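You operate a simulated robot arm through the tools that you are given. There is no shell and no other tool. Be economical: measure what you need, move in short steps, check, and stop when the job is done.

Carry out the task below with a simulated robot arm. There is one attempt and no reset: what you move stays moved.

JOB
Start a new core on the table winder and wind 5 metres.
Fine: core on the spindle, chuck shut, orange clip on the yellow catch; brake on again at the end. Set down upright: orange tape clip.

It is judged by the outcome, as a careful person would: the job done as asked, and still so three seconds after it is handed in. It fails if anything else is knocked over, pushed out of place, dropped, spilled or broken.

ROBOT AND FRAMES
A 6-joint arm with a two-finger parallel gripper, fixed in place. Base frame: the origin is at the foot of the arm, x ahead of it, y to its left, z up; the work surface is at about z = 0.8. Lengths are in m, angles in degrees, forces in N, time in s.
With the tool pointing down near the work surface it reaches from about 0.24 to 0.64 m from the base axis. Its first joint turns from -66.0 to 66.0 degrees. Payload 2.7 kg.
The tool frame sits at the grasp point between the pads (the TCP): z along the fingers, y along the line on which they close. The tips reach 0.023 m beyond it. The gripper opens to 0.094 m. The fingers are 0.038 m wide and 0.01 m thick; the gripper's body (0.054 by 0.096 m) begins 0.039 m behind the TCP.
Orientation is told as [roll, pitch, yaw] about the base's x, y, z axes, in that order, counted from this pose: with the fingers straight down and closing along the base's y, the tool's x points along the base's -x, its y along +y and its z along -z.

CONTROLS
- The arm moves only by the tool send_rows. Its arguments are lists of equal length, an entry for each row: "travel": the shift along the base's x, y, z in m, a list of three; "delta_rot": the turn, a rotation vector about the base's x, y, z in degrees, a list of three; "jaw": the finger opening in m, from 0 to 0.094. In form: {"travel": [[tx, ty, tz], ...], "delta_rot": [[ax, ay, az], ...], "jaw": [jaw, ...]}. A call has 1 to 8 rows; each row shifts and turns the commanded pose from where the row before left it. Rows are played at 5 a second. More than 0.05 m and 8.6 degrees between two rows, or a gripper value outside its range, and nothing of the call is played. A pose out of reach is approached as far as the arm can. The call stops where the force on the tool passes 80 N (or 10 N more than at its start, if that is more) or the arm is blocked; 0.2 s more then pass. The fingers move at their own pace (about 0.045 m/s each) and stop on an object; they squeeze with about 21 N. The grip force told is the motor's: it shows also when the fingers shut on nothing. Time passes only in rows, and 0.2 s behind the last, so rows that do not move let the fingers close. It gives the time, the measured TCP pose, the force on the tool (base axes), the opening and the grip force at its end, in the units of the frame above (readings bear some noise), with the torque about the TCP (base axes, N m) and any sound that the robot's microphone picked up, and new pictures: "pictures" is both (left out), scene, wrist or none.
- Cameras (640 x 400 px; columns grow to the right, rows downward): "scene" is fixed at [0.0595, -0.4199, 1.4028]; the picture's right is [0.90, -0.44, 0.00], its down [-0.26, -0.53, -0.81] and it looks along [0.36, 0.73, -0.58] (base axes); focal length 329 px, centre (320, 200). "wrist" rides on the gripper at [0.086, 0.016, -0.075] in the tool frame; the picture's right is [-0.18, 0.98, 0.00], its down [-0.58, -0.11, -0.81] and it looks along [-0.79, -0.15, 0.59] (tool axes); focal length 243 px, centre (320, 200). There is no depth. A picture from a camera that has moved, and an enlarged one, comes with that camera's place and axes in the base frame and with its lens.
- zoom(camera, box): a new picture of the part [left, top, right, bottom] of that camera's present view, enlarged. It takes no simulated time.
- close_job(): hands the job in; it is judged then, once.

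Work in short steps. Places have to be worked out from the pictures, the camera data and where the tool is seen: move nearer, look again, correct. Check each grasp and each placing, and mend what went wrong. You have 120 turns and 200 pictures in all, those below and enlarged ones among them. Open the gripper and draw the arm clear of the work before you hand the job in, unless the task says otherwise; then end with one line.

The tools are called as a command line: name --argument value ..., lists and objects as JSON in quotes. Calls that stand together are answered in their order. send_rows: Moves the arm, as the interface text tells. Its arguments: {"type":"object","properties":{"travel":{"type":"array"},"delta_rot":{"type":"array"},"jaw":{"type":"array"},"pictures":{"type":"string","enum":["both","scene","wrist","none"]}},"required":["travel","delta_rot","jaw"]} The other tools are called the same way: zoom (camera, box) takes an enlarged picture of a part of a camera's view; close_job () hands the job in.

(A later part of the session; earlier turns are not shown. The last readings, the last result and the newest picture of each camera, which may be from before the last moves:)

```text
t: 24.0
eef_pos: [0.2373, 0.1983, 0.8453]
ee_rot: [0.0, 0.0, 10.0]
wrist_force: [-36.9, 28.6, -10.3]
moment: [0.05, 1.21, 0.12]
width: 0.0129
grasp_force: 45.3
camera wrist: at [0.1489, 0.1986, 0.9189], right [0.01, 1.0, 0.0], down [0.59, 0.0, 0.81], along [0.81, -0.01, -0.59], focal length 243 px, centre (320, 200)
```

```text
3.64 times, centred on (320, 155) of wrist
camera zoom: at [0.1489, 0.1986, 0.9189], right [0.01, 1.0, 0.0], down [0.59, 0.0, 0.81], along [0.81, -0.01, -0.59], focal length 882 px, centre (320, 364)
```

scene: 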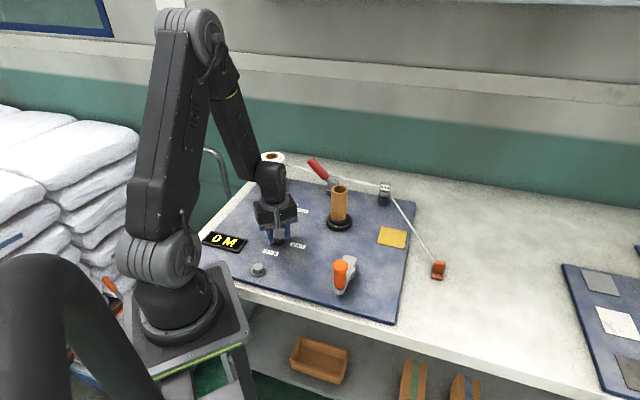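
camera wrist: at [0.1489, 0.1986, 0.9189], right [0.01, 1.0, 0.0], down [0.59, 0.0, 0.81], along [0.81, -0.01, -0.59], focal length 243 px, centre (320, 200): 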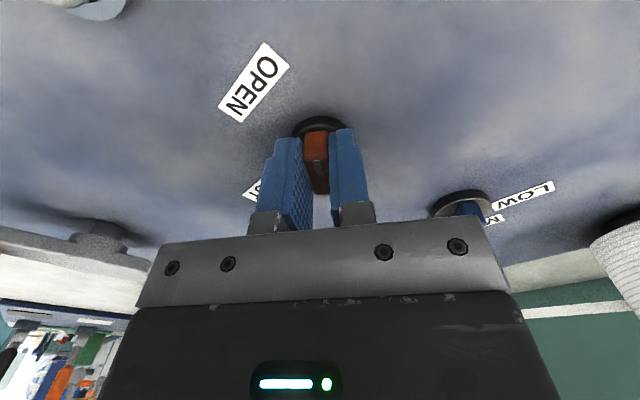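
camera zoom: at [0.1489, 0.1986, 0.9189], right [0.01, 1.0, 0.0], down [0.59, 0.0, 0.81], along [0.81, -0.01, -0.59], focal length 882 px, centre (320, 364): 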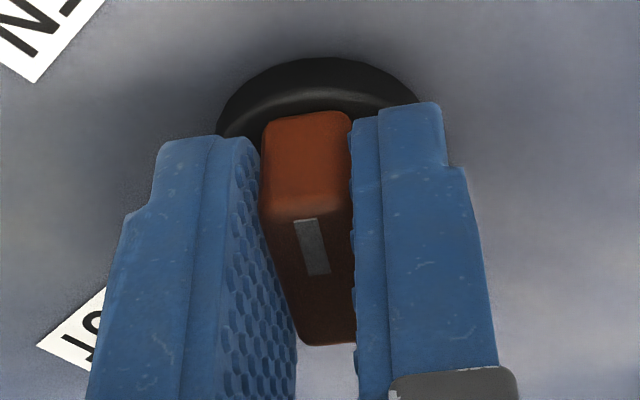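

Still free with a constant 0.12 N m friction. I recentre and continue to find its other end.

send_rows --travel '[[-0.0012, 0.001, 0], [0, 0, 0], [0, 0, 0], [0, 0, 0], [0, 0, 0]]' --delta_rot '[[0, 0, 0], [0, 0, -8], [0, 0, -8], [0, 0, -8], [0, 0, 0]]' --jaw '[0.005, 0.005, 0.005, 0.005, 0.005]' --pictures "none"

send_rows --travel '[[0, 0, 0], [0, 0, 0], [0, 0, 0], [0, 0, 0], [0, 0, 0]]' --delta_rot '[[0, 0, -8], [0, 0, -8], [0, 0, -8], [0, 0, -7], [0, 0, 0]]' --jaw '[0.005, 0.005, 0.005, 0.005, 0.005]' --pictures "wrist"

zoom --camera "wrist" --box '[230, 60, 410, 210]'

```text
t: 25.2
eef_pos: [0.2369, 0.1993, 0.8451]
ee_rot: [0.2, -0.1, -13.9]
wrist_force: [-23.4, 29.7, -15.3]
moment: [-0.12, 0.61, 0.09]
width: 0.013
grasp_force: 45.0
```

```text
t: 26.4
eef_pos: [0.2388, 0.1988, 0.8455]
ee_rot: [0.2, 0.0, -44.9]
wrist_force: [-10.0, 40.2, -17.5]
moment: [-0.21, 0.52, 0.03]
width: 0.0126
grasp_force: 44.9
camera wrist: at [0.1878, 0.2723, 0.9191], right [0.82, 0.57, 0.01], down [0.33, -0.49, 0.81], along [0.46, -0.66, -0.59], focal length 243 px, centre (320, 200)
```

wrist: 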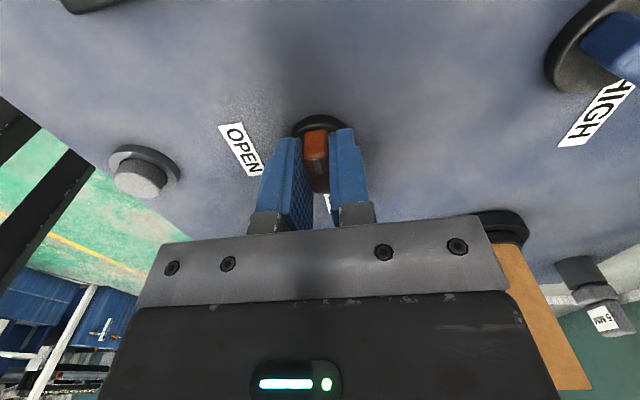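

```text
2.67 times, centred on (320, 135) of wrist
camera zoom: at [0.1878, 0.2723, 0.9191], right [0.82, 0.57, 0.01], down [0.33, -0.49, 0.81], along [0.46, -0.66, -0.59], focal length 647 px, centre (320, 373)
```

zoom: 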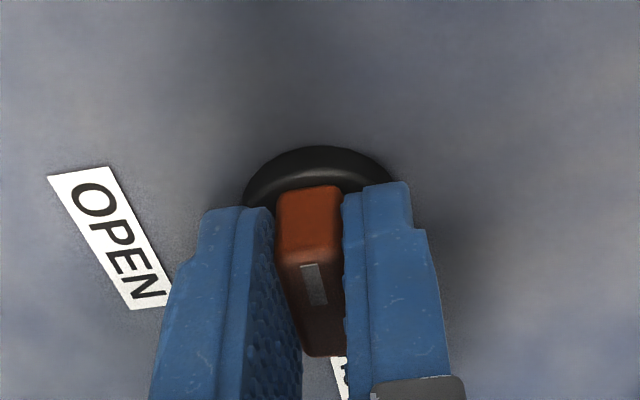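

The blade now lies along the SHUT line, with the white mark on the far side. I test whether there is a stop here.

send_rows --travel '[[0, 0, 0], [0, 0, 0]]' --delta_rot '[[0, 0, -5], [0, 0, 0]]' --jaw '[0.005, 0.005]' --pictures "none"

```text
t: 27.0
eef_pos: [0.2384, 0.1984, 0.8455]
ee_rot: [0.4, 0.0, -49.7]
wrist_force: [-6.7, 35.4, -11.2]
moment: [-0.47, 0.05, 1.49]
width: 0.0134
grasp_force: 44.6
```

A hard stop here: the knob's travel is exactly 90°, from the OPEN line to the SHUT line, so this end must be SHUT. I ease off, release and rise to look.

send_rows --travel '[[0, 0, 0], [0, 0, 0], [0, 0, 0], [0, 0, 0.03], [0, 0, 0.04], [0, 0, 0.04]]' --delta_rot '[[0, 0, 4], [0, 0, 0], [0, 0, 0], [0, 0, 0], [0, 0, 0], [0, 0, 0]]' --jaw '[0.02, 0.04, 0.05, 0.05, 0.05, 0.05]' --pictures "both"

zoom --camera "scene" --box '[230, 180, 390, 280]'

zoom --camera "wrist" --box '[250, 20, 410, 120]'

```text
t: 28.4
eef_pos: [0.2374, 0.1966, 0.9542]
ee_rot: [0.1, -0.1, -45.9]
wrist_force: [0.6, -0.7, 0.2]
moment: [-0.02, -0.02, 0.0]
width: 0.0501
grasp_force: 0.1
camera wrist: at [0.1888, 0.2699, 1.029], right [0.83, 0.55, 0.0], down [0.33, -0.49, 0.81], along [0.44, -0.67, -0.59], focal length 243 px, centre (320, 200)
```

scene: 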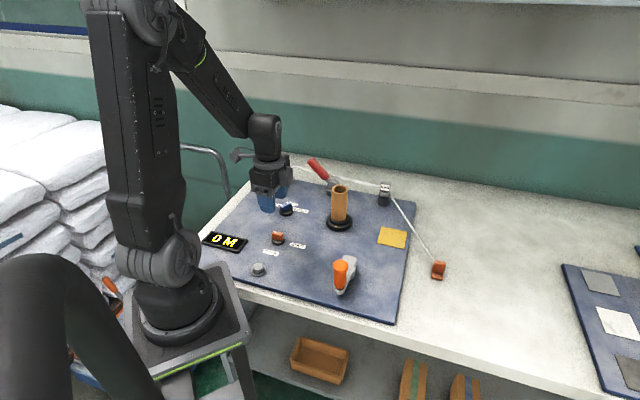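
wrist: 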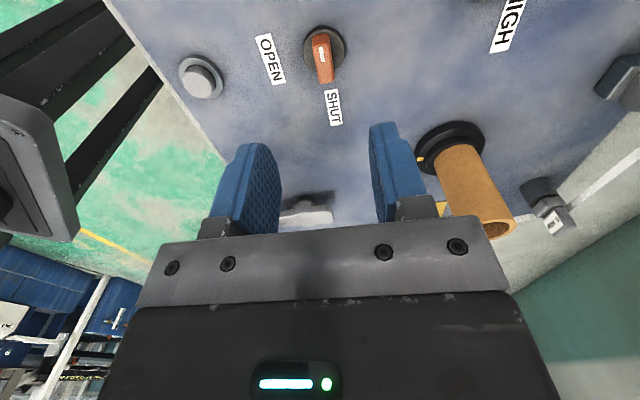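

```text
4.00 times, centred on (310, 230) of scene
camera zoom: at [0.0595, -0.4199, 1.4028], right [0.9, -0.44, 0.0], down [-0.26, -0.53, -0.81], along [0.36, 0.73, -0.58], focal length 1317 px, centre (360, 80)
```

zoom: 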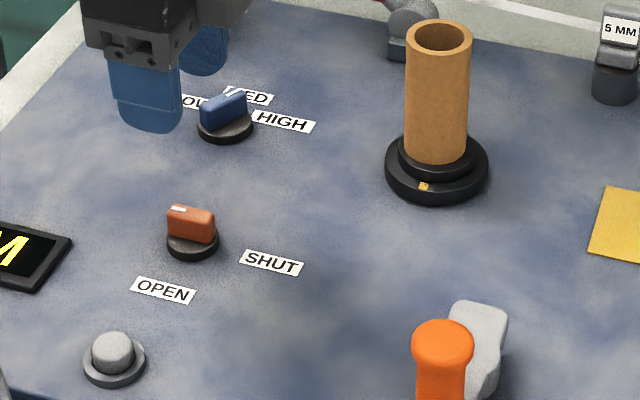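

```text
4.00 times, centred on (330, 70) of wrist
camera zoom: at [0.1888, 0.2699, 1.029], right [0.83, 0.55, 0.0], down [0.33, -0.49, 0.81], along [0.44, -0.67, -0.59], focal length 970 px, centre (280, 720)
```

zoom: 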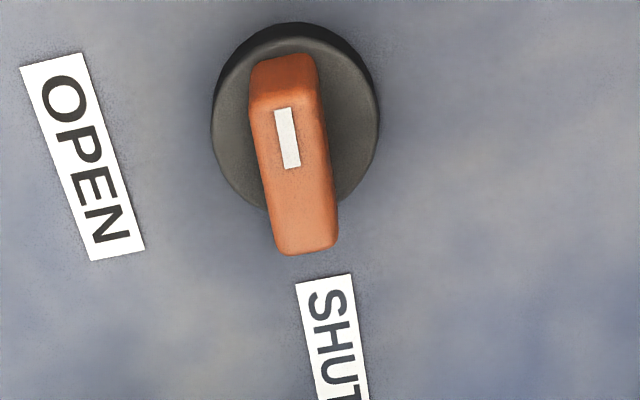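

The mark stands opposite to SHUT, so I want proof: I will check whether the chuck now holds the core with a gentle tug. Moving above the core.

send_rows --travel '[[0, 0, 0.05], [0.036, -0.001, 0.02], [0.036, -0.001, 0], [0.036, -0.001, 0], [0.036, -0.001, 0], [0.036, -0.001, 0]]' --delta_rot '[[0, 0, 7.8], [0, 0, 7.8], [0, 0, 7.8], [0, 0, 7.8], [0, 0, 7.8], [0, 0, 7.8]]' --jaw '[0.075, 0.075, 0.075, 0.075, 0.075, 0.075]'

```text
t: 29.8
eef_pos: [0.4181, 0.191, 1.0244]
ee_rot: [0.2, -0.1, 0.9]
wrist_force: [-0.1, 0.2, -0.3]
moment: [0.01, -0.02, -0.01]
width: 0.075
grasp_force: 0.1
camera wrist: at [0.3311, 0.2057, 1.0991], right [0.17, 0.99, 0.0], down [0.58, -0.1, 0.81], along [0.8, -0.13, -0.59], focal length 243 px, centre (320, 200)
```

scene: 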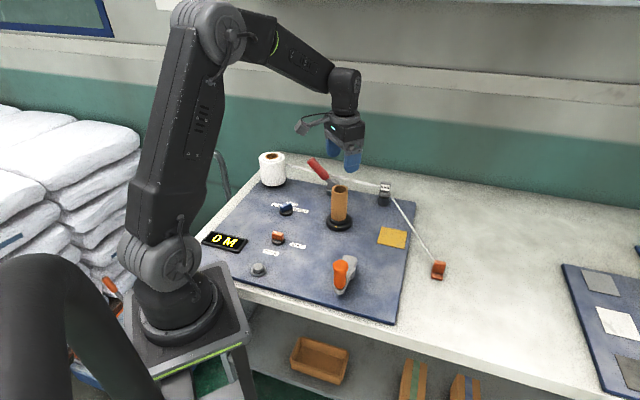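
wrist: 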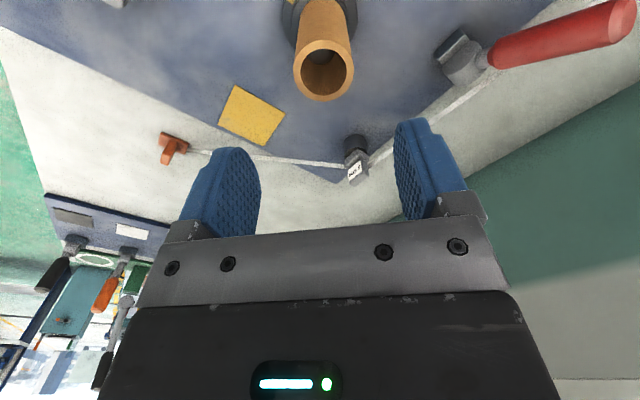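

Centred over the core. I lower, grip it lightly and tug up a few millimetres.

send_rows --travel '[[0, 0.001, -0.04], [0, 0, -0.04], [0, 0, -0.037], [0, 0, 0], [0, 0, 0], [0, 0, 0]]' --delta_rot '[[0, 0, 0], [0, 0, 0], [0, 0, 0], [0, 0, 0], [0, 0, 0], [0, 0, 0]]' --jaw '[0.075, 0.075, 0.075, 0.05, 0.036, 0.036]' --pictures "none"

send_rows --travel '[[0, 0, 0.001], [0, 0, 0.001], [0, 0, 0.001]]' --delta_rot '[[0, 0, 0], [0, 0, 0], [0, 0, 0]]' --jaw '[0.036, 0.036, 0.036]' --pictures "none"

```text
t: 31.2
eef_pos: [0.4168, 0.1947, 0.9079]
ee_rot: [0.2, 0.1, 0.8]
wrist_force: [1.3, -1.4, -3.0]
moment: [-0.1, -0.13, -0.05]
width: 0.0409
grasp_force: 20.8
```

```text
t: 32.0
eef_pos: [0.4173, 0.1938, 0.9098]
ee_rot: [0.0, 0.2, 0.8]
wrist_force: [1.6, 3.1, -21.8]
moment: [0.08, 0.05, -0.07]
width: 0.0414
grasp_force: 21.2
```

The core resists (22 N): the chuck is shut. I relax, release and rise, then study the brake lever.

send_rows --travel '[[0, 0, -0.003], [0, 0, 0], [0, 0, 0], [0, 0, 0.04], [0, 0, 0.04], [0, 0, 0.04]]' --delta_rot '[[0, 0, 0], [0, 0, 0], [0, 0, 0], [0, 0, 0], [0, 0, 0], [0, 0, 0]]' --jaw '[0.036, 0.06, 0.075, 0.075, 0.075, 0.075]' --pictures "wrist"

zoom --camera "wrist" --box '[400, 0, 640, 150]'

zoom --camera "scene" --box '[295, 140, 375, 240]'

```text
t: 33.4
eef_pos: [0.4186, 0.1933, 1.0285]
ee_rot: [-0.1, -0.1, 0.9]
wrist_force: [0.2, -0.6, 0.2]
moment: [0.03, -0.04, -0.02]
width: 0.075
grasp_force: 0.1
camera wrist: at [0.331, 0.2087, 1.1016], right [0.17, 0.99, 0.0], down [0.58, -0.1, 0.81], along [0.79, -0.14, -0.59], focal length 243 px, centre (320, 200)
```

wrist: 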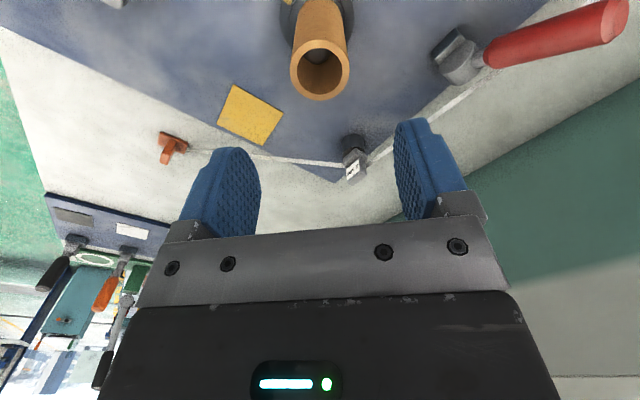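

```text
2.67 times, centred on (520, 75) of wrist
camera zoom: at [0.331, 0.2087, 1.1016], right [0.17, 0.99, 0.0], down [0.58, -0.1, 0.81], along [0.79, -0.14, -0.59], focal length 647 px, centre (-213, 533)
```

zoom: 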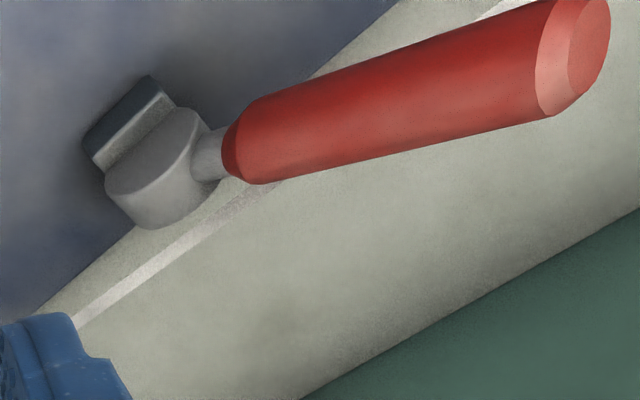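

```text
4.00 times, centred on (335, 190) of scene
camera zoom: at [0.0595, -0.4199, 1.4028], right [0.9, -0.44, 0.0], down [-0.26, -0.53, -0.81], along [0.36, 0.73, -0.58], focal length 1317 px, centre (260, 240)
```

zoom: 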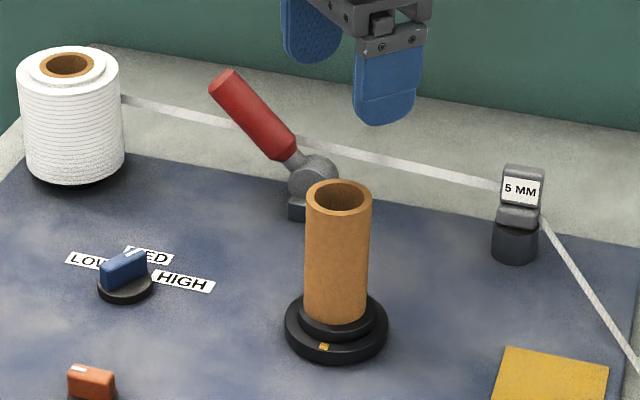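

Lever: pivot about (0.466, 0.321, 0.858), tip about (0.42, 0.383, 0.92), swinging in a vertical plane at about 127°. I move above it with the jaws closing across that plane (yaw -53).

send_rows --travel '[[0.002, 0.025, 0], [0.002, 0.025, 0], [0.002, 0.025, 0], [0.002, 0.025, 0], [0.002, 0.025, 0], [0.002, 0.025, 0], [0, 0.025, 0]]' --delta_rot '[[0, 0, -7.7], [0, 0, -7.7], [0, 0, -7.7], [0, 0, -7.7], [0, 0, -7.7], [0, 0, -7.7], [0, 0, -7.7]]' --jaw '[0.075, 0.075, 0.075, 0.075, 0.075, 0.075, 0.07]'

zoom --camera "wrist" --box '[220, 0, 420, 150]'

```text
t: 35.0
eef_pos: [0.4283, 0.3696, 1.0279]
ee_rot: [0.1, 0.0, -53.1]
wrist_force: [-0.2, -0.5, -0.1]
moment: [0.03, 0.01, 0.01]
width: 0.0703
grasp_force: 0.1
camera wrist: at [0.3895, 0.4486, 1.1017], right [0.9, 0.44, 0.0], down [0.26, -0.53, 0.81], along [0.36, -0.72, -0.59], focal length 243 px, centre (320, 200)
```

scene: 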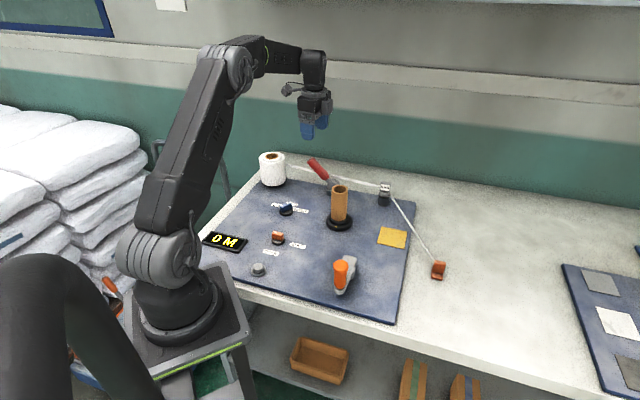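
wrist: 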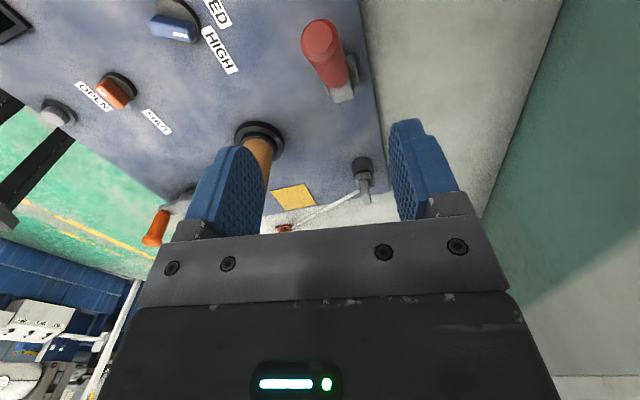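

```text
2.67 times, centred on (320, 75) of wrist
camera zoom: at [0.3895, 0.4486, 1.1017], right [0.9, 0.44, 0.0], down [0.26, -0.53, 0.81], along [0.36, -0.72, -0.59], focal length 647 px, centre (320, 533)
```

zoom: 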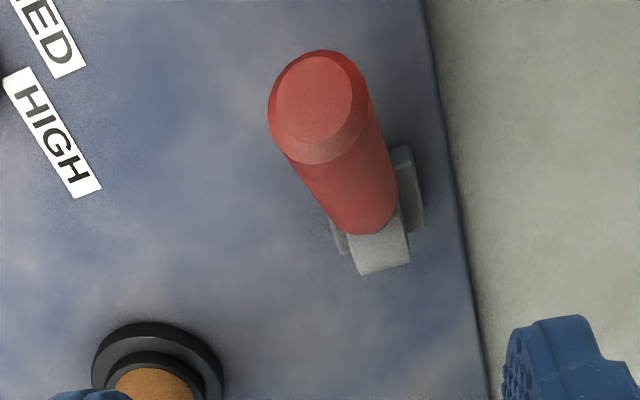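

The board sits at 45°, so the swing plane is 135° and yaw -45 is right. I correct, descend part way and check.

send_rows --travel '[[0.007, 0.006, -0.02], [0, 0, -0.03], [0, 0, -0.025]]' --delta_rot '[[0, 0, 8], [0, 0, 0], [0, 0, 0]]' --jaw '[0.06, 0.06, 0.06]'

zoom --camera "scene" --box '[285, 110, 365, 210]'

```text
t: 35.8
eef_pos: [0.4373, 0.3735, 0.9523]
ee_rot: [0.2, -0.1, -44.9]
wrist_force: [0.3, 0.4, -0.7]
moment: [-0.01, 0.0, 0.0]
width: 0.06
grasp_force: 0.1
camera wrist: at [0.3857, 0.4467, 1.0262], right [0.83, 0.56, 0.0], down [0.33, -0.49, 0.81], along [0.46, -0.67, -0.59], focal length 243 px, centre (320, 200)
```

scene: 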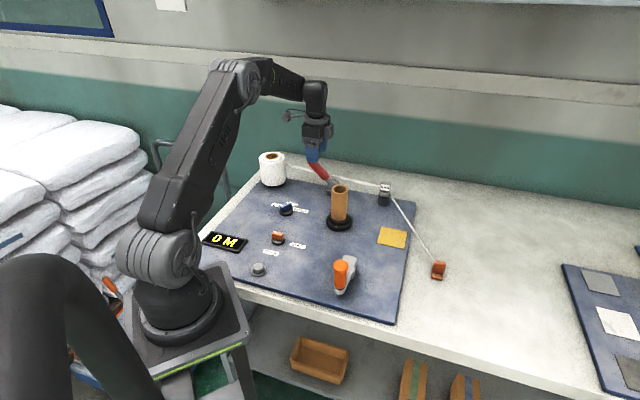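
wrist: 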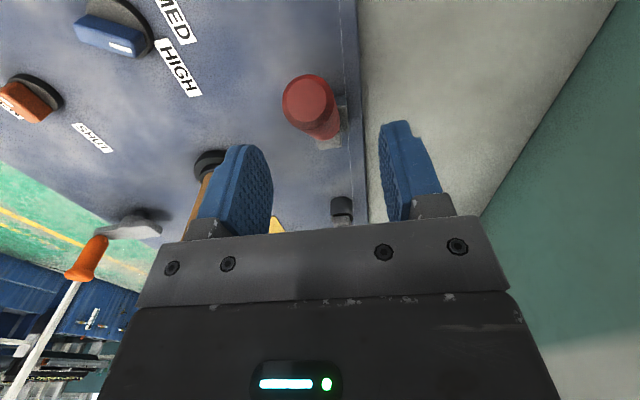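

```text
4.00 times, centred on (325, 160) of scene
camera zoom: at [0.0595, -0.4199, 1.4028], right [0.9, -0.44, 0.0], down [-0.26, -0.53, -0.81], along [0.36, 0.73, -0.58], focal length 1317 px, centre (300, 360)
```

zoom: 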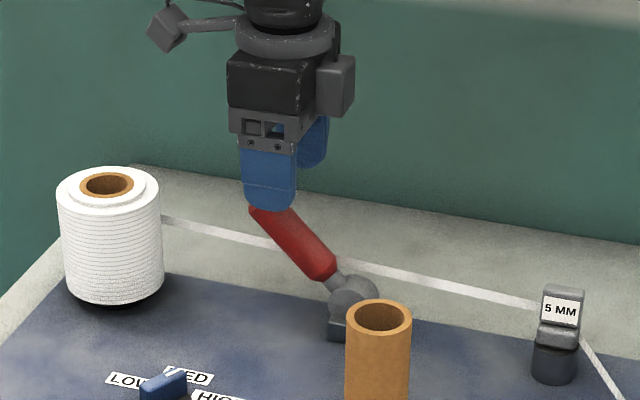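

Tip confirmed at (0.418, 0.39, 0.918). I descend around the handle and close.

send_rows --travel '[[-0.003, 0.001, -0.022], [0, 0, -0.022], [0, 0, 0], [0, 0, 0], [0, 0, 0]]' --delta_rot '[[0, 0, 0], [0, 0, 0], [0, 0, 0], [0, 0, 0], [0, 0, 0]]' --jaw '[0.06, 0.06, 0.035, 0.015, 0.015]'

zoom --camera "scene" --box '[285, 110, 365, 210]'

```text
t: 37.0
eef_pos: [0.4325, 0.3734, 0.9077]
ee_rot: [-0.3, 0.0, -45.0]
wrist_force: [-19.4, -16.7, 6.1]
moment: [0.34, -0.57, 0.48]
width: 0.0251
grasp_force: 40.0
camera wrist: at [0.3822, 0.4471, 0.9815], right [0.82, 0.57, 0.0], down [0.34, -0.48, 0.81], along [0.45, -0.67, -0.59], focal length 243 px, centre (320, 200)
```

scene: 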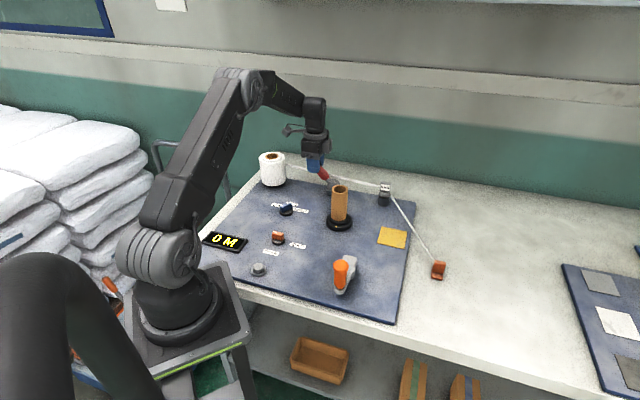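
wrist: 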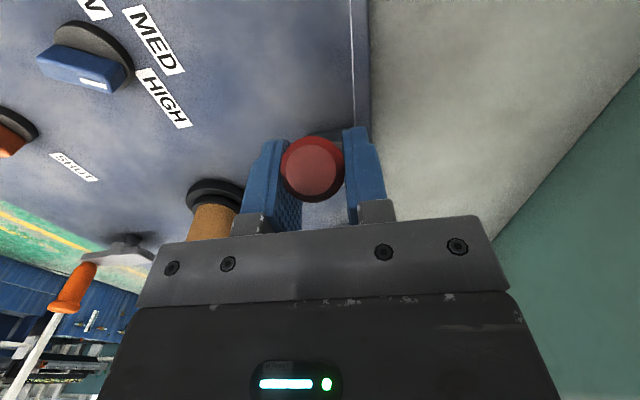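

```text
4.00 times, centred on (325, 160) of scene
camera zoom: at [0.0589, -0.4204, 1.4026], right [0.9, -0.44, 0.0], down [-0.26, -0.52, -0.81], along [0.36, 0.73, -0.58], focal length 1317 px, centre (300, 360)
```

zoom: 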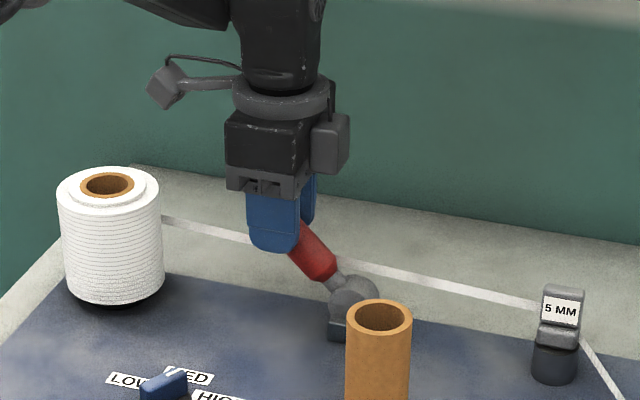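

Handle held (0.025 m). I recentre slightly and swing it along the arc toward the other side, two steps first.

send_rows --travel '[[-0.0012, -0.0012, 0], [0.0086, -0.0086, 0.0096], [0.01, -0.01, 0.0075]]' --delta_rot '[[0, 0, 0], [0, 0, 0], [0, 0, 0]]' --jaw '[0.015, 0.015, 0.015]' --pictures "scene"

zoom --camera "scene" --box '[285, 110, 365, 210]'

```text
t: 37.8
eef_pos: [0.4524, 0.3531, 0.9264]
ee_rot: [0.0, -0.2, -45.1]
wrist_force: [-6.7, -4.8, -6.1]
moment: [-0.04, 0.25, 0.17]
width: 0.0251
grasp_force: 15.7
```

scene: 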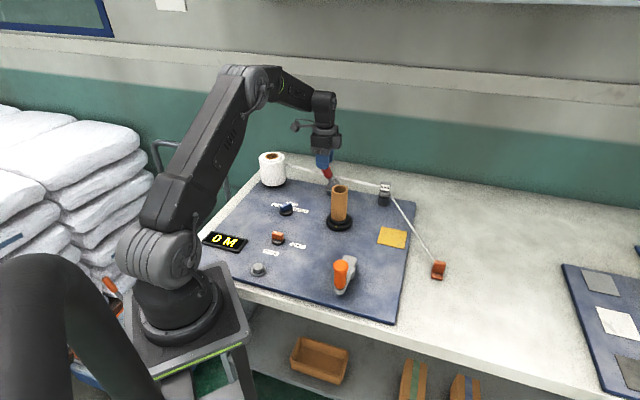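

```text
4.00 times, centred on (325, 160) of scene
camera zoom: at [0.0594, -0.4199, 1.4028], right [0.9, -0.44, 0.0], down [-0.26, -0.53, -0.81], along [0.36, 0.73, -0.58], focal length 1317 px, centre (300, 360)
```

zoom: 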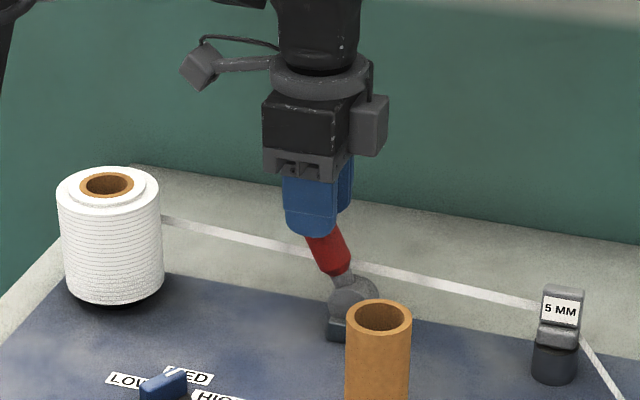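

The lever swings easily. I continue along the arc over the top and down the other side, to about -33° for a check.

send_rows --travel '[[0.011, -0.011, 0.0046], [0.0113, -0.0113, 0.0015], [0.0113, -0.0113, -0.0015], [0.011, -0.011, -0.0046], [0.01, -0.01, -0.0075]]' --delta_rot '[[0, 0, 0], [0, 0, 0], [0, 0, 0], [0, 0, 0], [0, 0, 0]]' --jaw '[0.015, 0.015, 0.015, 0.015, 0.015]' --pictures "scene"

zoom --camera "scene" --box '[295, 110, 375, 210]'

```text
t: 39.0
eef_pos: [0.5076, 0.2994, 0.9193]
ee_rot: [0.2, -0.2, -45.1]
wrist_force: [0.5, 0.1, 0.3]
moment: [0.03, 0.0, -0.02]
width: 0.015
grasp_force: 0.1
```

scene: 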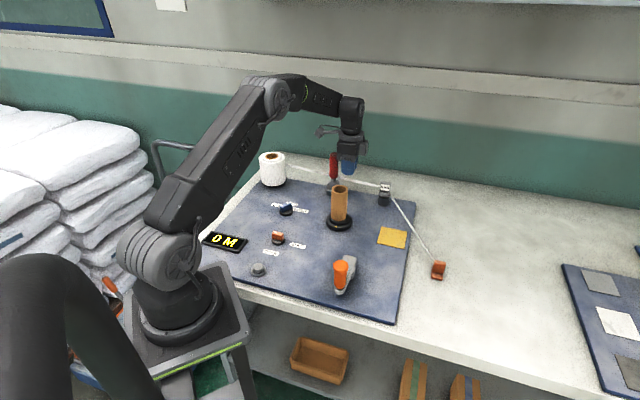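

```text
4.00 times, centred on (335, 160) of scene
camera zoom: at [0.0595, -0.4199, 1.4028], right [0.9, -0.44, 0.0], down [-0.26, -0.53, -0.81], along [0.36, 0.73, -0.58], focal length 1317 px, centre (260, 360)
```

zoom: 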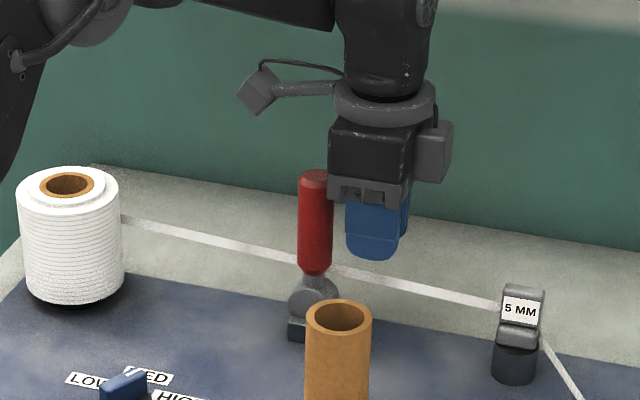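

The lever stands vertical and slipped from the grip; probably its stop. I re-grip it there to verify.

send_rows --travel '[[0, 0, 0.03], [0, 0, 0.035], [-0.016, 0.017, 0], [-0.0176, 0.0176, 0], [0, 0, 0], [0, 0, -0.03], [0, 0, -0.025]]' --delta_rot '[[0, 0, 0], [0, 0, 0], [0, 0, 0], [0, 0, 0], [0, 0, 0], [0, 0, 0], [0, 0, 0]]' --jaw '[0.06, 0.06, 0.06, 0.06, 0.06, 0.06, 0.06]'

```text
t: 40.6
eef_pos: [0.4722, 0.3362, 0.9292]
ee_rot: [0.0, 0.0, -44.9]
wrist_force: [0.2, 0.9, -0.3]
moment: [0.04, 0.02, -0.04]
width: 0.0602
grasp_force: 0.1
camera wrist: at [0.422, 0.4088, 1.0016], right [0.83, 0.56, 0.0], down [0.33, -0.49, 0.81], along [0.46, -0.67, -0.59], focal length 243 px, centre (320, 200)
```

scene: 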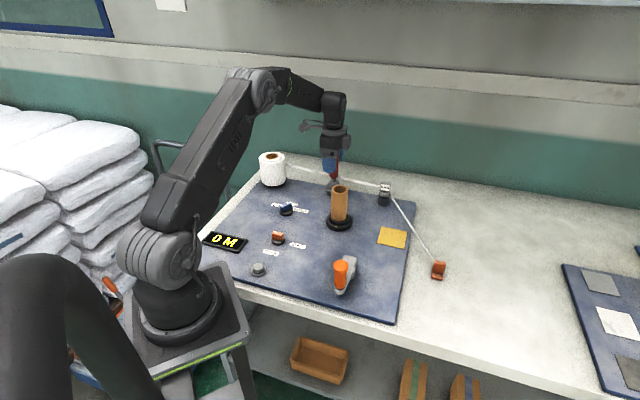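
wrist: 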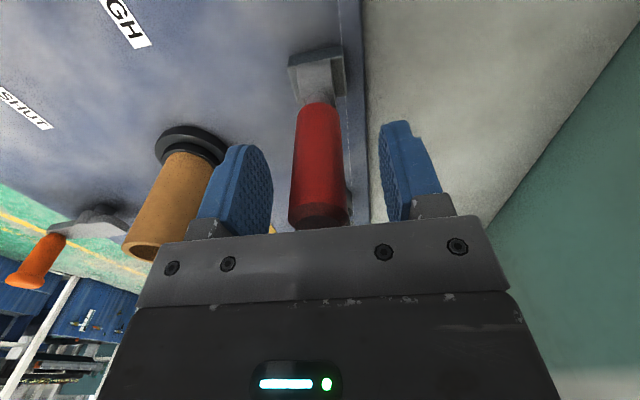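

The handle is between the fingers. I close and push gently further the same way.

send_rows --travel '[[0, 0, 0], [0, 0, 0], [0, 0, 0], [0.003, -0.003, 0], [0.003, -0.003, 0]]' --delta_rot '[[0, 0, 0], [0, 0, 0], [0, 0, 0], [0, 0, 0], [0, 0, 0]]' --jaw '[0.035, 0.015, 0.015, 0.015, 0.015]' --pictures "none"

```text
t: 41.8
eef_pos: [0.4779, 0.3283, 0.9266]
ee_rot: [-0.2, 0.0, -45.0]
wrist_force: [-22.9, -7.4, -0.8]
moment: [0.22, -0.54, 0.04]
width: 0.025
grasp_force: 15.3
```

It resists: vertical is its end stop, the brake is released. I open, rise, and travel to the clip near (0.55, -0.06).

send_rows --travel '[[-0.004, 0.004, 0], [0, 0, 0], [0, 0, 0.04], [0, 0, 0.045], [0.005, -0.045, 0], [0.005, -0.045, 0], [0.005, -0.045, 0], [0.005, -0.045, 0]]' --delta_rot '[[0, 0, 0], [0, 0, 0], [0, 0, 0], [0, 0, 0], [0, 0, 8], [0, 0, 8], [0, 0, 8], [0, 0, 8]]' --jaw '[0.04, 0.06, 0.06, 0.06, 0.06, 0.06, 0.06, 0.06]' --pictures "none"

send_rows --travel '[[0.005, -0.045, 0], [0.005, -0.045, 0], [0.005, -0.045, 0], [0.005, -0.045, 0], [0, -0.035, -0.03]]' --delta_rot '[[0, 0, 8], [0, 0, 5], [0, 0, 0], [0, 0, 0], [0, 0, 0]]' --jaw '[0.06, 0.06, 0.06, 0.06, 0.06]'

zoom --camera "scene" --box '[295, 130, 415, 250]'

zoom --camera "wrist" --box '[240, 30, 400, 150]'

```text
t: 43.6
eef_pos: [0.4934, 0.1538, 1.0121]
ee_rot: [0.2, 0.0, -12.9]
wrist_force: [0.5, -0.5, 0.3]
moment: [-0.01, -0.02, 0.0]
width: 0.0598
grasp_force: 0.0
```

```text
t: 44.8
eef_pos: [0.5143, -0.0611, 0.9838]
ee_rot: [0.1, 0.0, 0.0]
wrist_force: [0.2, 0.4, 0.7]
moment: [0.02, 0.03, -0.02]
width: 0.0602
grasp_force: 0.0
camera wrist: at [0.4267, -0.0458, 1.0568], right [0.18, 0.98, 0.0], down [0.58, -0.11, 0.81], along [0.79, -0.15, -0.59], focal length 243 px, centre (320, 200)
```

scene: 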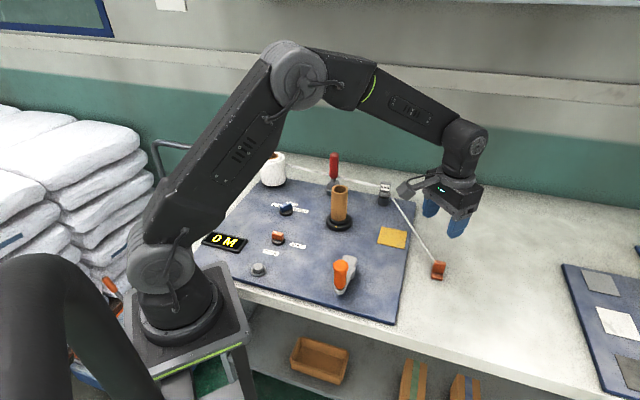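
wrist: 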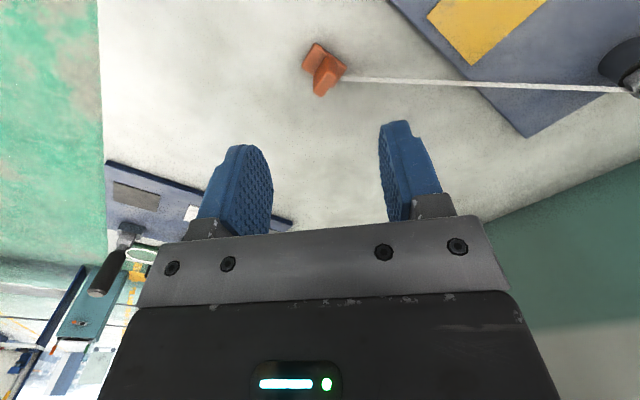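

```text
3.33 times, centred on (355, 190) of scene
camera zoom: at [0.0595, -0.4199, 1.4028], right [0.9, -0.44, 0.0], down [-0.26, -0.53, -0.81], along [0.36, 0.73, -0.58], focal length 1098 px, centre (203, 233)
```

zoom: 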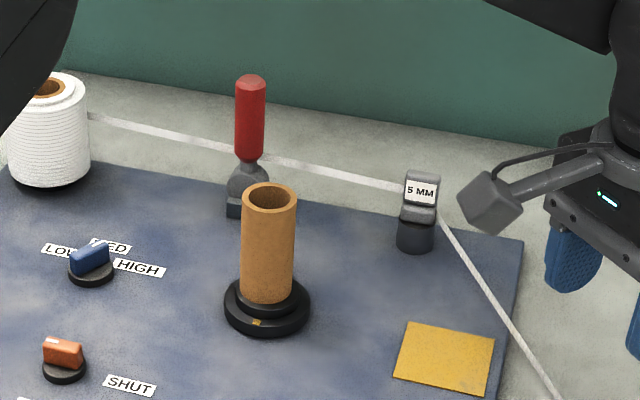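

```text
3.33 times, centred on (320, 90) of wrist
camera zoom: at [0.4267, -0.0458, 1.0568], right [0.18, 0.98, 0.0], down [0.58, -0.11, 0.81], along [0.79, -0.15, -0.59], focal length 809 px, centre (320, 567)
```

zoom: 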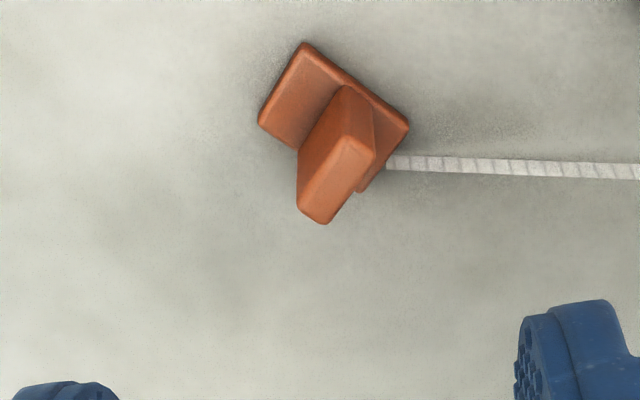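

Brake lever is upright. The clip's upright blade is centred about (0.541, -0.063), top z≈0.84, lying along 135°; I align at yaw -45 above it.

send_rows --travel '[[0.005, 0, 0], [0.005, 0, 0], [0.005, -0.002, 0], [0.005, 0, -0.02], [0.005, 0, -0.03], [0.002, 0, -0.03]]' --delta_rot '[[0, 0, -8], [0, 0, -8], [0, 0, -8], [0, 0, -8], [0, 0, -8], [0, 0, -5]]' --jaw '[0.06, 0.06, 0.06, 0.05, 0.05, 0.05]'

zoom --camera "wrist" --box '[240, 50, 400, 170]'

```text
t: 46.2
eef_pos: [0.5429, -0.0638, 0.9028]
ee_rot: [0.2, -0.1, -45.2]
wrist_force: [-0.7, 0.3, -0.2]
moment: [-0.04, 0.0, -0.03]
width: 0.0503
grasp_force: 0.1
camera wrist: at [0.4912, 0.0092, 0.977], right [0.83, 0.56, 0.0], down [0.33, -0.49, 0.81], along [0.45, -0.67, -0.59], focal length 243 px, centre (320, 200)
```

scene: 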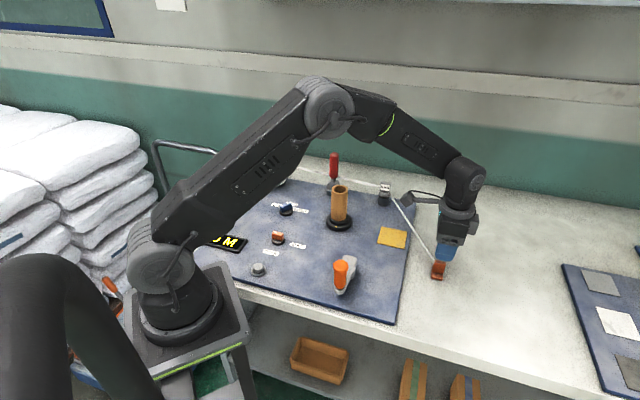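
wrist: 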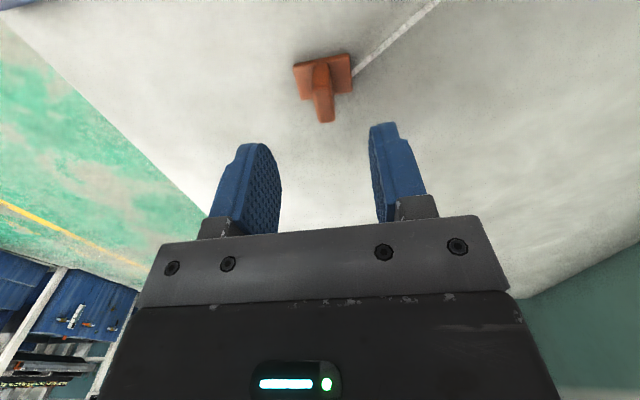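

```text
3.33 times, centred on (320, 110) of wrist
camera zoom: at [0.4912, 0.0092, 0.977], right [0.83, 0.56, 0.0], down [0.33, -0.49, 0.81], along [0.45, -0.67, -0.59], focal length 809 px, centre (320, 500)
```

zoom: 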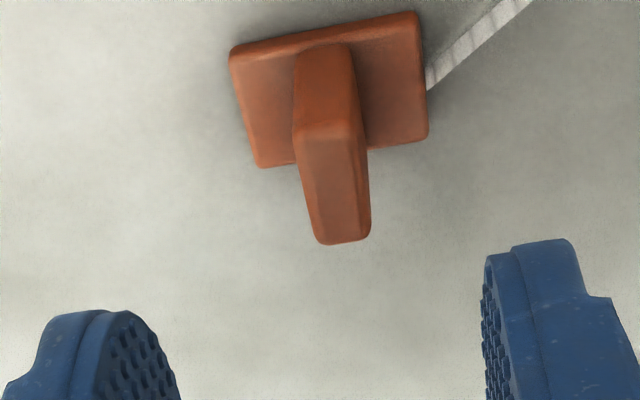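

Well aligned. I descend over the blade and close on it.

send_rows --travel '[[0, 0.001, -0.03], [0, 0, -0.02], [0, 0, -0.014], [0, 0, 0], [0, 0, 0], [0, 0, 0]]' --delta_rot '[[0, 0, 0], [0, 0, 0], [0, 0, 0], [0, 0, 0], [0, 0, 0], [0, 0, 0]]' --jaw '[0.05, 0.05, 0.05, 0.03, 0.005, 0.005]'

zoom --camera "wrist" --box '[240, 90, 400, 210]'

```text
t: 47.6
eef_pos: [0.5413, -0.0632, 0.8386]
ee_rot: [0.1, 0.0, -44.9]
wrist_force: [-0.8, 0.5, 0.0]
moment: [-0.02, 0.01, -0.01]
width: 0.011
grasp_force: 20.8
camera wrist: at [0.4913, 0.0104, 0.9134], right [0.83, 0.56, 0.0], down [0.33, -0.49, 0.81], along [0.46, -0.67, -0.59], focal length 243 px, centre (320, 200)
```

scene: 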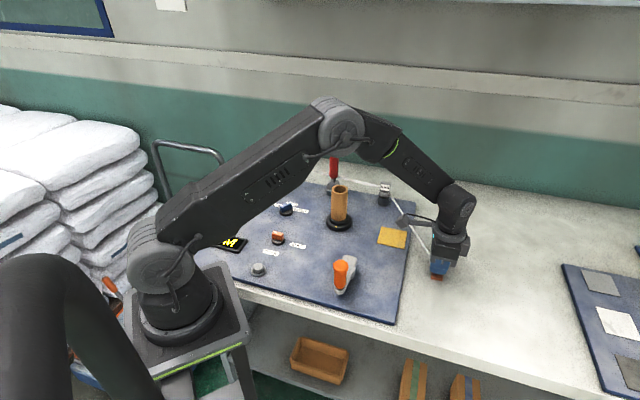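
wrist: 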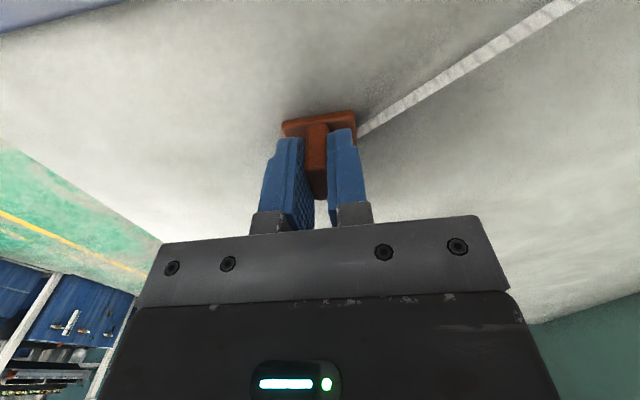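

```text
3.33 times, centred on (320, 150) of wrist
camera zoom: at [0.4913, 0.0104, 0.9134], right [0.83, 0.56, 0.0], down [0.33, -0.49, 0.81], along [0.46, -0.67, -0.59], focal length 809 px, centre (320, 367)
```

zoom: 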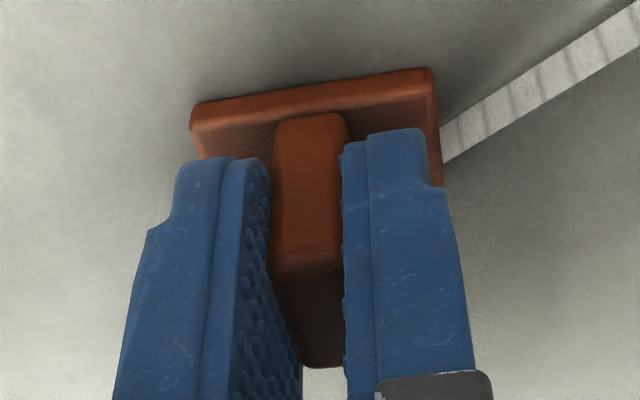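

Clip held (0.011 m). I lift it 6 cm and carry it slowly over the yellow plate near (0.52, 0.08).

send_rows --travel '[[0, 0, 0.03], [0, 0, 0.03], [-0.005, 0.035, 0], [-0.005, 0.035, 0], [-0.005, 0.035, 0], [-0.006, 0.035, 0]]' --delta_rot '[[0, 0, 0], [0, 0, 0], [0, 0, 0], [0, 0, 0], [0, 0, 0], [0, 0, 0]]' --jaw '[0.005, 0.005, 0.005, 0.005, 0.005, 0.005]'

zoom --camera "wrist" --box '[200, 0, 440, 180]'

zoom --camera "scene" --box '[310, 140, 450, 280]'

```text
t: 49.0
eef_pos: [0.5199, 0.0787, 0.9002]
ee_rot: [0.1, 0.0, -45.0]
wrist_force: [-0.2, 0.7, 0.2]
moment: [-0.02, 0.04, 0.01]
width: 0.0052
grasp_force: 0.0
camera wrist: at [0.4694, 0.1511, 0.9735], right [0.83, 0.56, 0.0], down [0.33, -0.49, 0.81], along [0.46, -0.67, -0.59], focal length 243 px, centre (320, 200)
```

scene: 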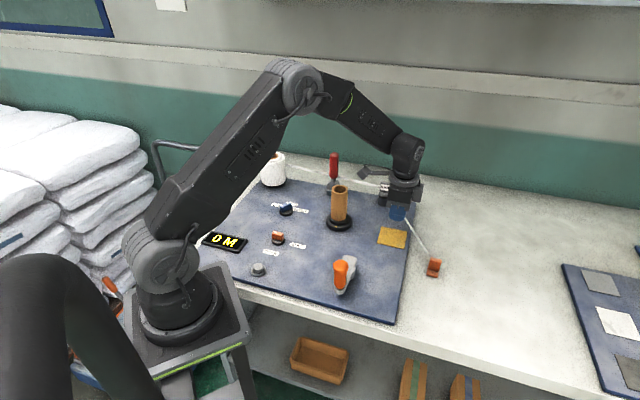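
wrist: 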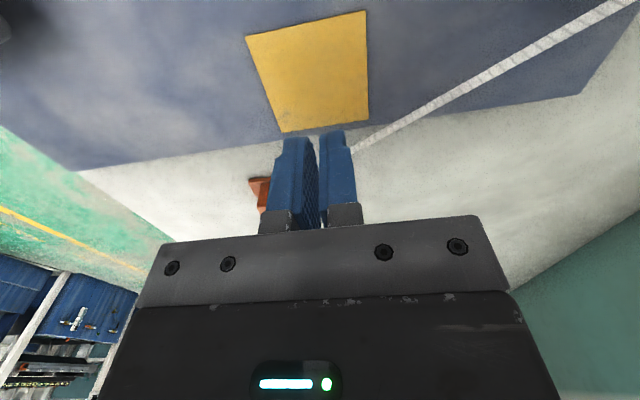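

```text
2.22 times, centred on (320, 90) of wrist
camera zoom: at [0.4694, 0.1511, 0.9735], right [0.83, 0.56, 0.0], down [0.33, -0.49, 0.81], along [0.46, -0.67, -0.59], focal length 539 px, centre (320, 444)
```

zoom: 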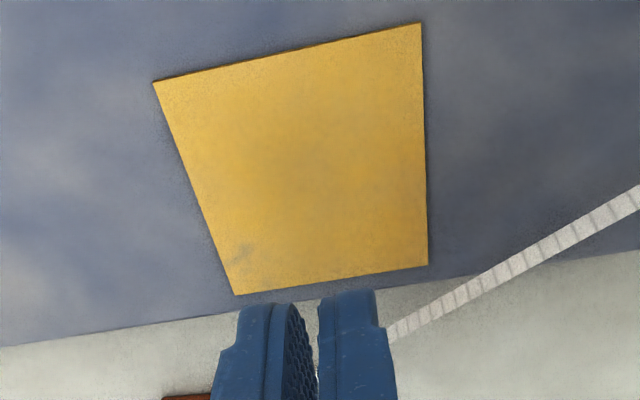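

```text
2.86 times, centred on (380, 210) of scene
camera zoom: at [0.0595, -0.4199, 1.4028], right [0.9, -0.44, 0.0], down [-0.26, -0.53, -0.81], along [0.36, 0.73, -0.58], focal length 941 px, centre (149, 171)
```

zoom: 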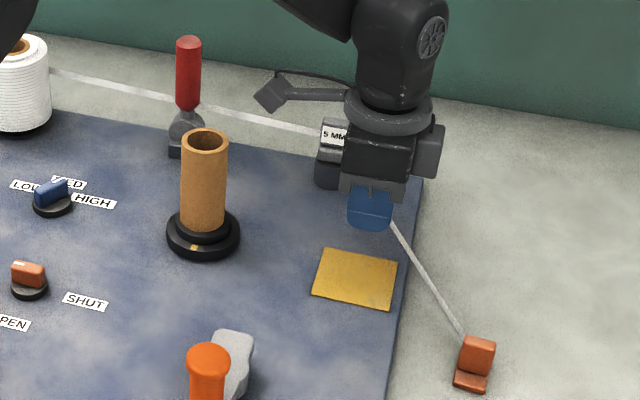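

The clip slipped out of the grip and stayed behind, perhaps the tape held it. I look at it.

zoom --camera "scene" --box '[400, 230, 480, 300]'

```text
5.71 times, centred on (440, 265) of scene
camera zoom: at [0.0595, -0.4199, 1.4028], right [0.9, -0.44, 0.0], down [-0.26, -0.53, -0.81], along [0.36, 0.73, -0.58], focal length 1882 px, centre (-366, -171)
```

zoom: 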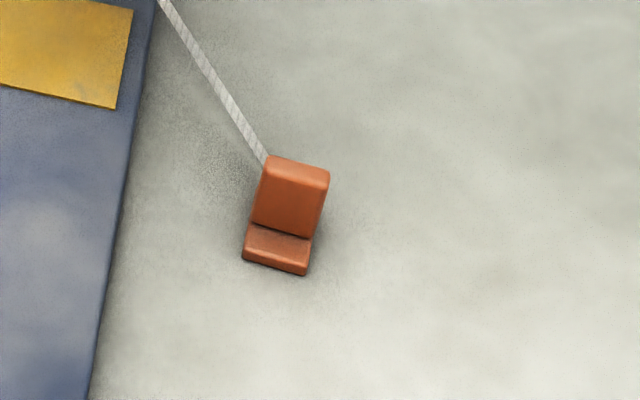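

The clip is upright, shifted about 1 cm. I go back above it to re-grip.

send_rows --travel '[[0.004, -0.033, 0.01], [0.004, -0.033, 0], [0.004, -0.033, 0], [0.004, -0.033, -0.01]]' --delta_rot '[[0, 0, 0], [0, 0, 0], [0, 0, 0], [0, 0, 0]]' --jaw '[0.05, 0.05, 0.05, 0.05]' --pictures "wrist"

zoom --camera "wrist" --box '[240, 50, 400, 170]'

```text
t: 50.0
eef_pos: [0.5348, -0.0546, 0.8999]
ee_rot: [0.1, 0.0, -45.0]
wrist_force: [0.5, -0.6, 0.4]
moment: [-0.01, 0.0, 0.02]
width: 0.0501
grasp_force: 0.1
camera wrist: at [0.4852, 0.0186, 0.9737], right [0.82, 0.57, 0.0], down [0.33, -0.49, 0.81], along [0.46, -0.66, -0.59], focal length 243 px, centre (320, 200)
```

wrist: 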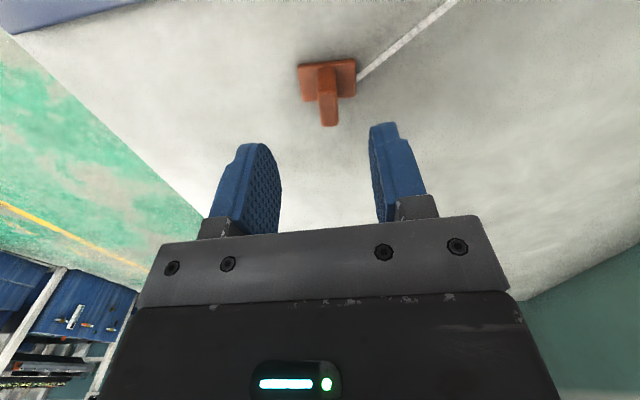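

```text
3.33 times, centred on (320, 110) of wrist
camera zoom: at [0.4852, 0.0186, 0.9737], right [0.82, 0.57, 0.0], down [0.33, -0.49, 0.81], along [0.46, -0.66, -0.59], focal length 809 px, centre (320, 500)
```

zoom: 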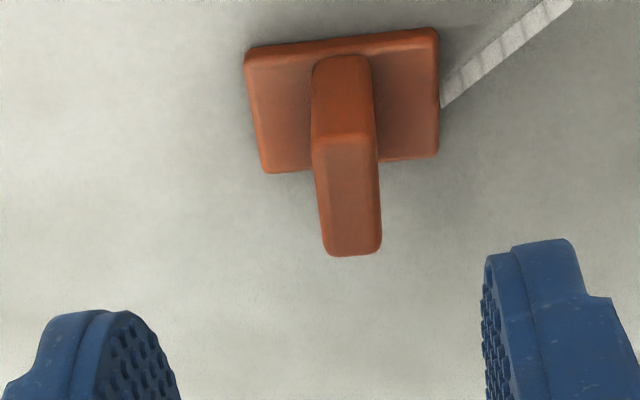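

I align (3° turn, 5 mm shift), descend a bit lower this time, and close.

send_rows --travel '[[0.0045, 0.005, -0.015], [0, 0, -0.03], [0, 0, -0.02], [0, 0, 0], [0, 0, 0], [0, 0, 0], [0, 0, 0]]' --delta_rot '[[0, 0, -3.5], [0, 0, 0], [0, 0, 0], [0, 0, 0], [0, 0, 0], [0, 0, 0], [0, 0, 0]]' --jaw '[0.05, 0.05, 0.05, 0.03, 0.0, 0.0, 0.0]' --pictures "none"

send_rows --travel '[[0, 0, 0.004], [0, 0, 0.004]]' --delta_rot '[[0, 0, 0], [0, 0, 0]]' --jaw '[0.0, 0.0]' --pictures "wrist"

```text
t: 51.6
eef_pos: [0.5403, -0.0488, 0.8356]
ee_rot: [0.1, 0.0, -48.4]
wrist_force: [0.0, 0.4, 0.5]
moment: [0.0, 0.0, 0.01]
width: 0.0112
grasp_force: 20.9
```

```text
t: 52.2
eef_pos: [0.5389, -0.05, 0.8414]
ee_rot: [0.2, 0.0, -48.5]
wrist_force: [0.5, -0.3, 0.5]
moment: [-0.01, 0.03, 0.04]
width: 0.0112
grasp_force: 20.9
camera wrist: at [0.4944, 0.0261, 0.9163], right [0.86, 0.51, 0.0], down [0.3, -0.51, 0.81], along [0.41, -0.69, -0.59], focal length 243 px, centre (320, 200)
```

wrist: 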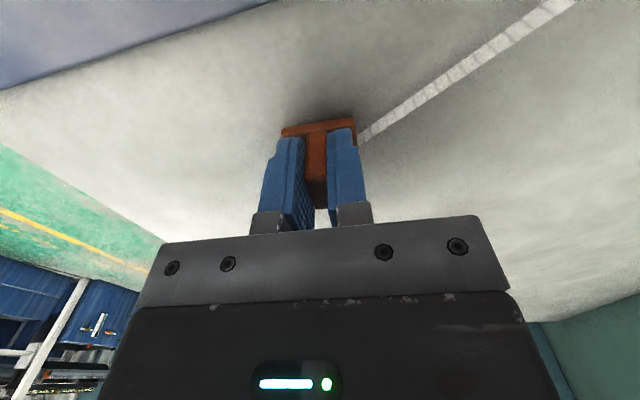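

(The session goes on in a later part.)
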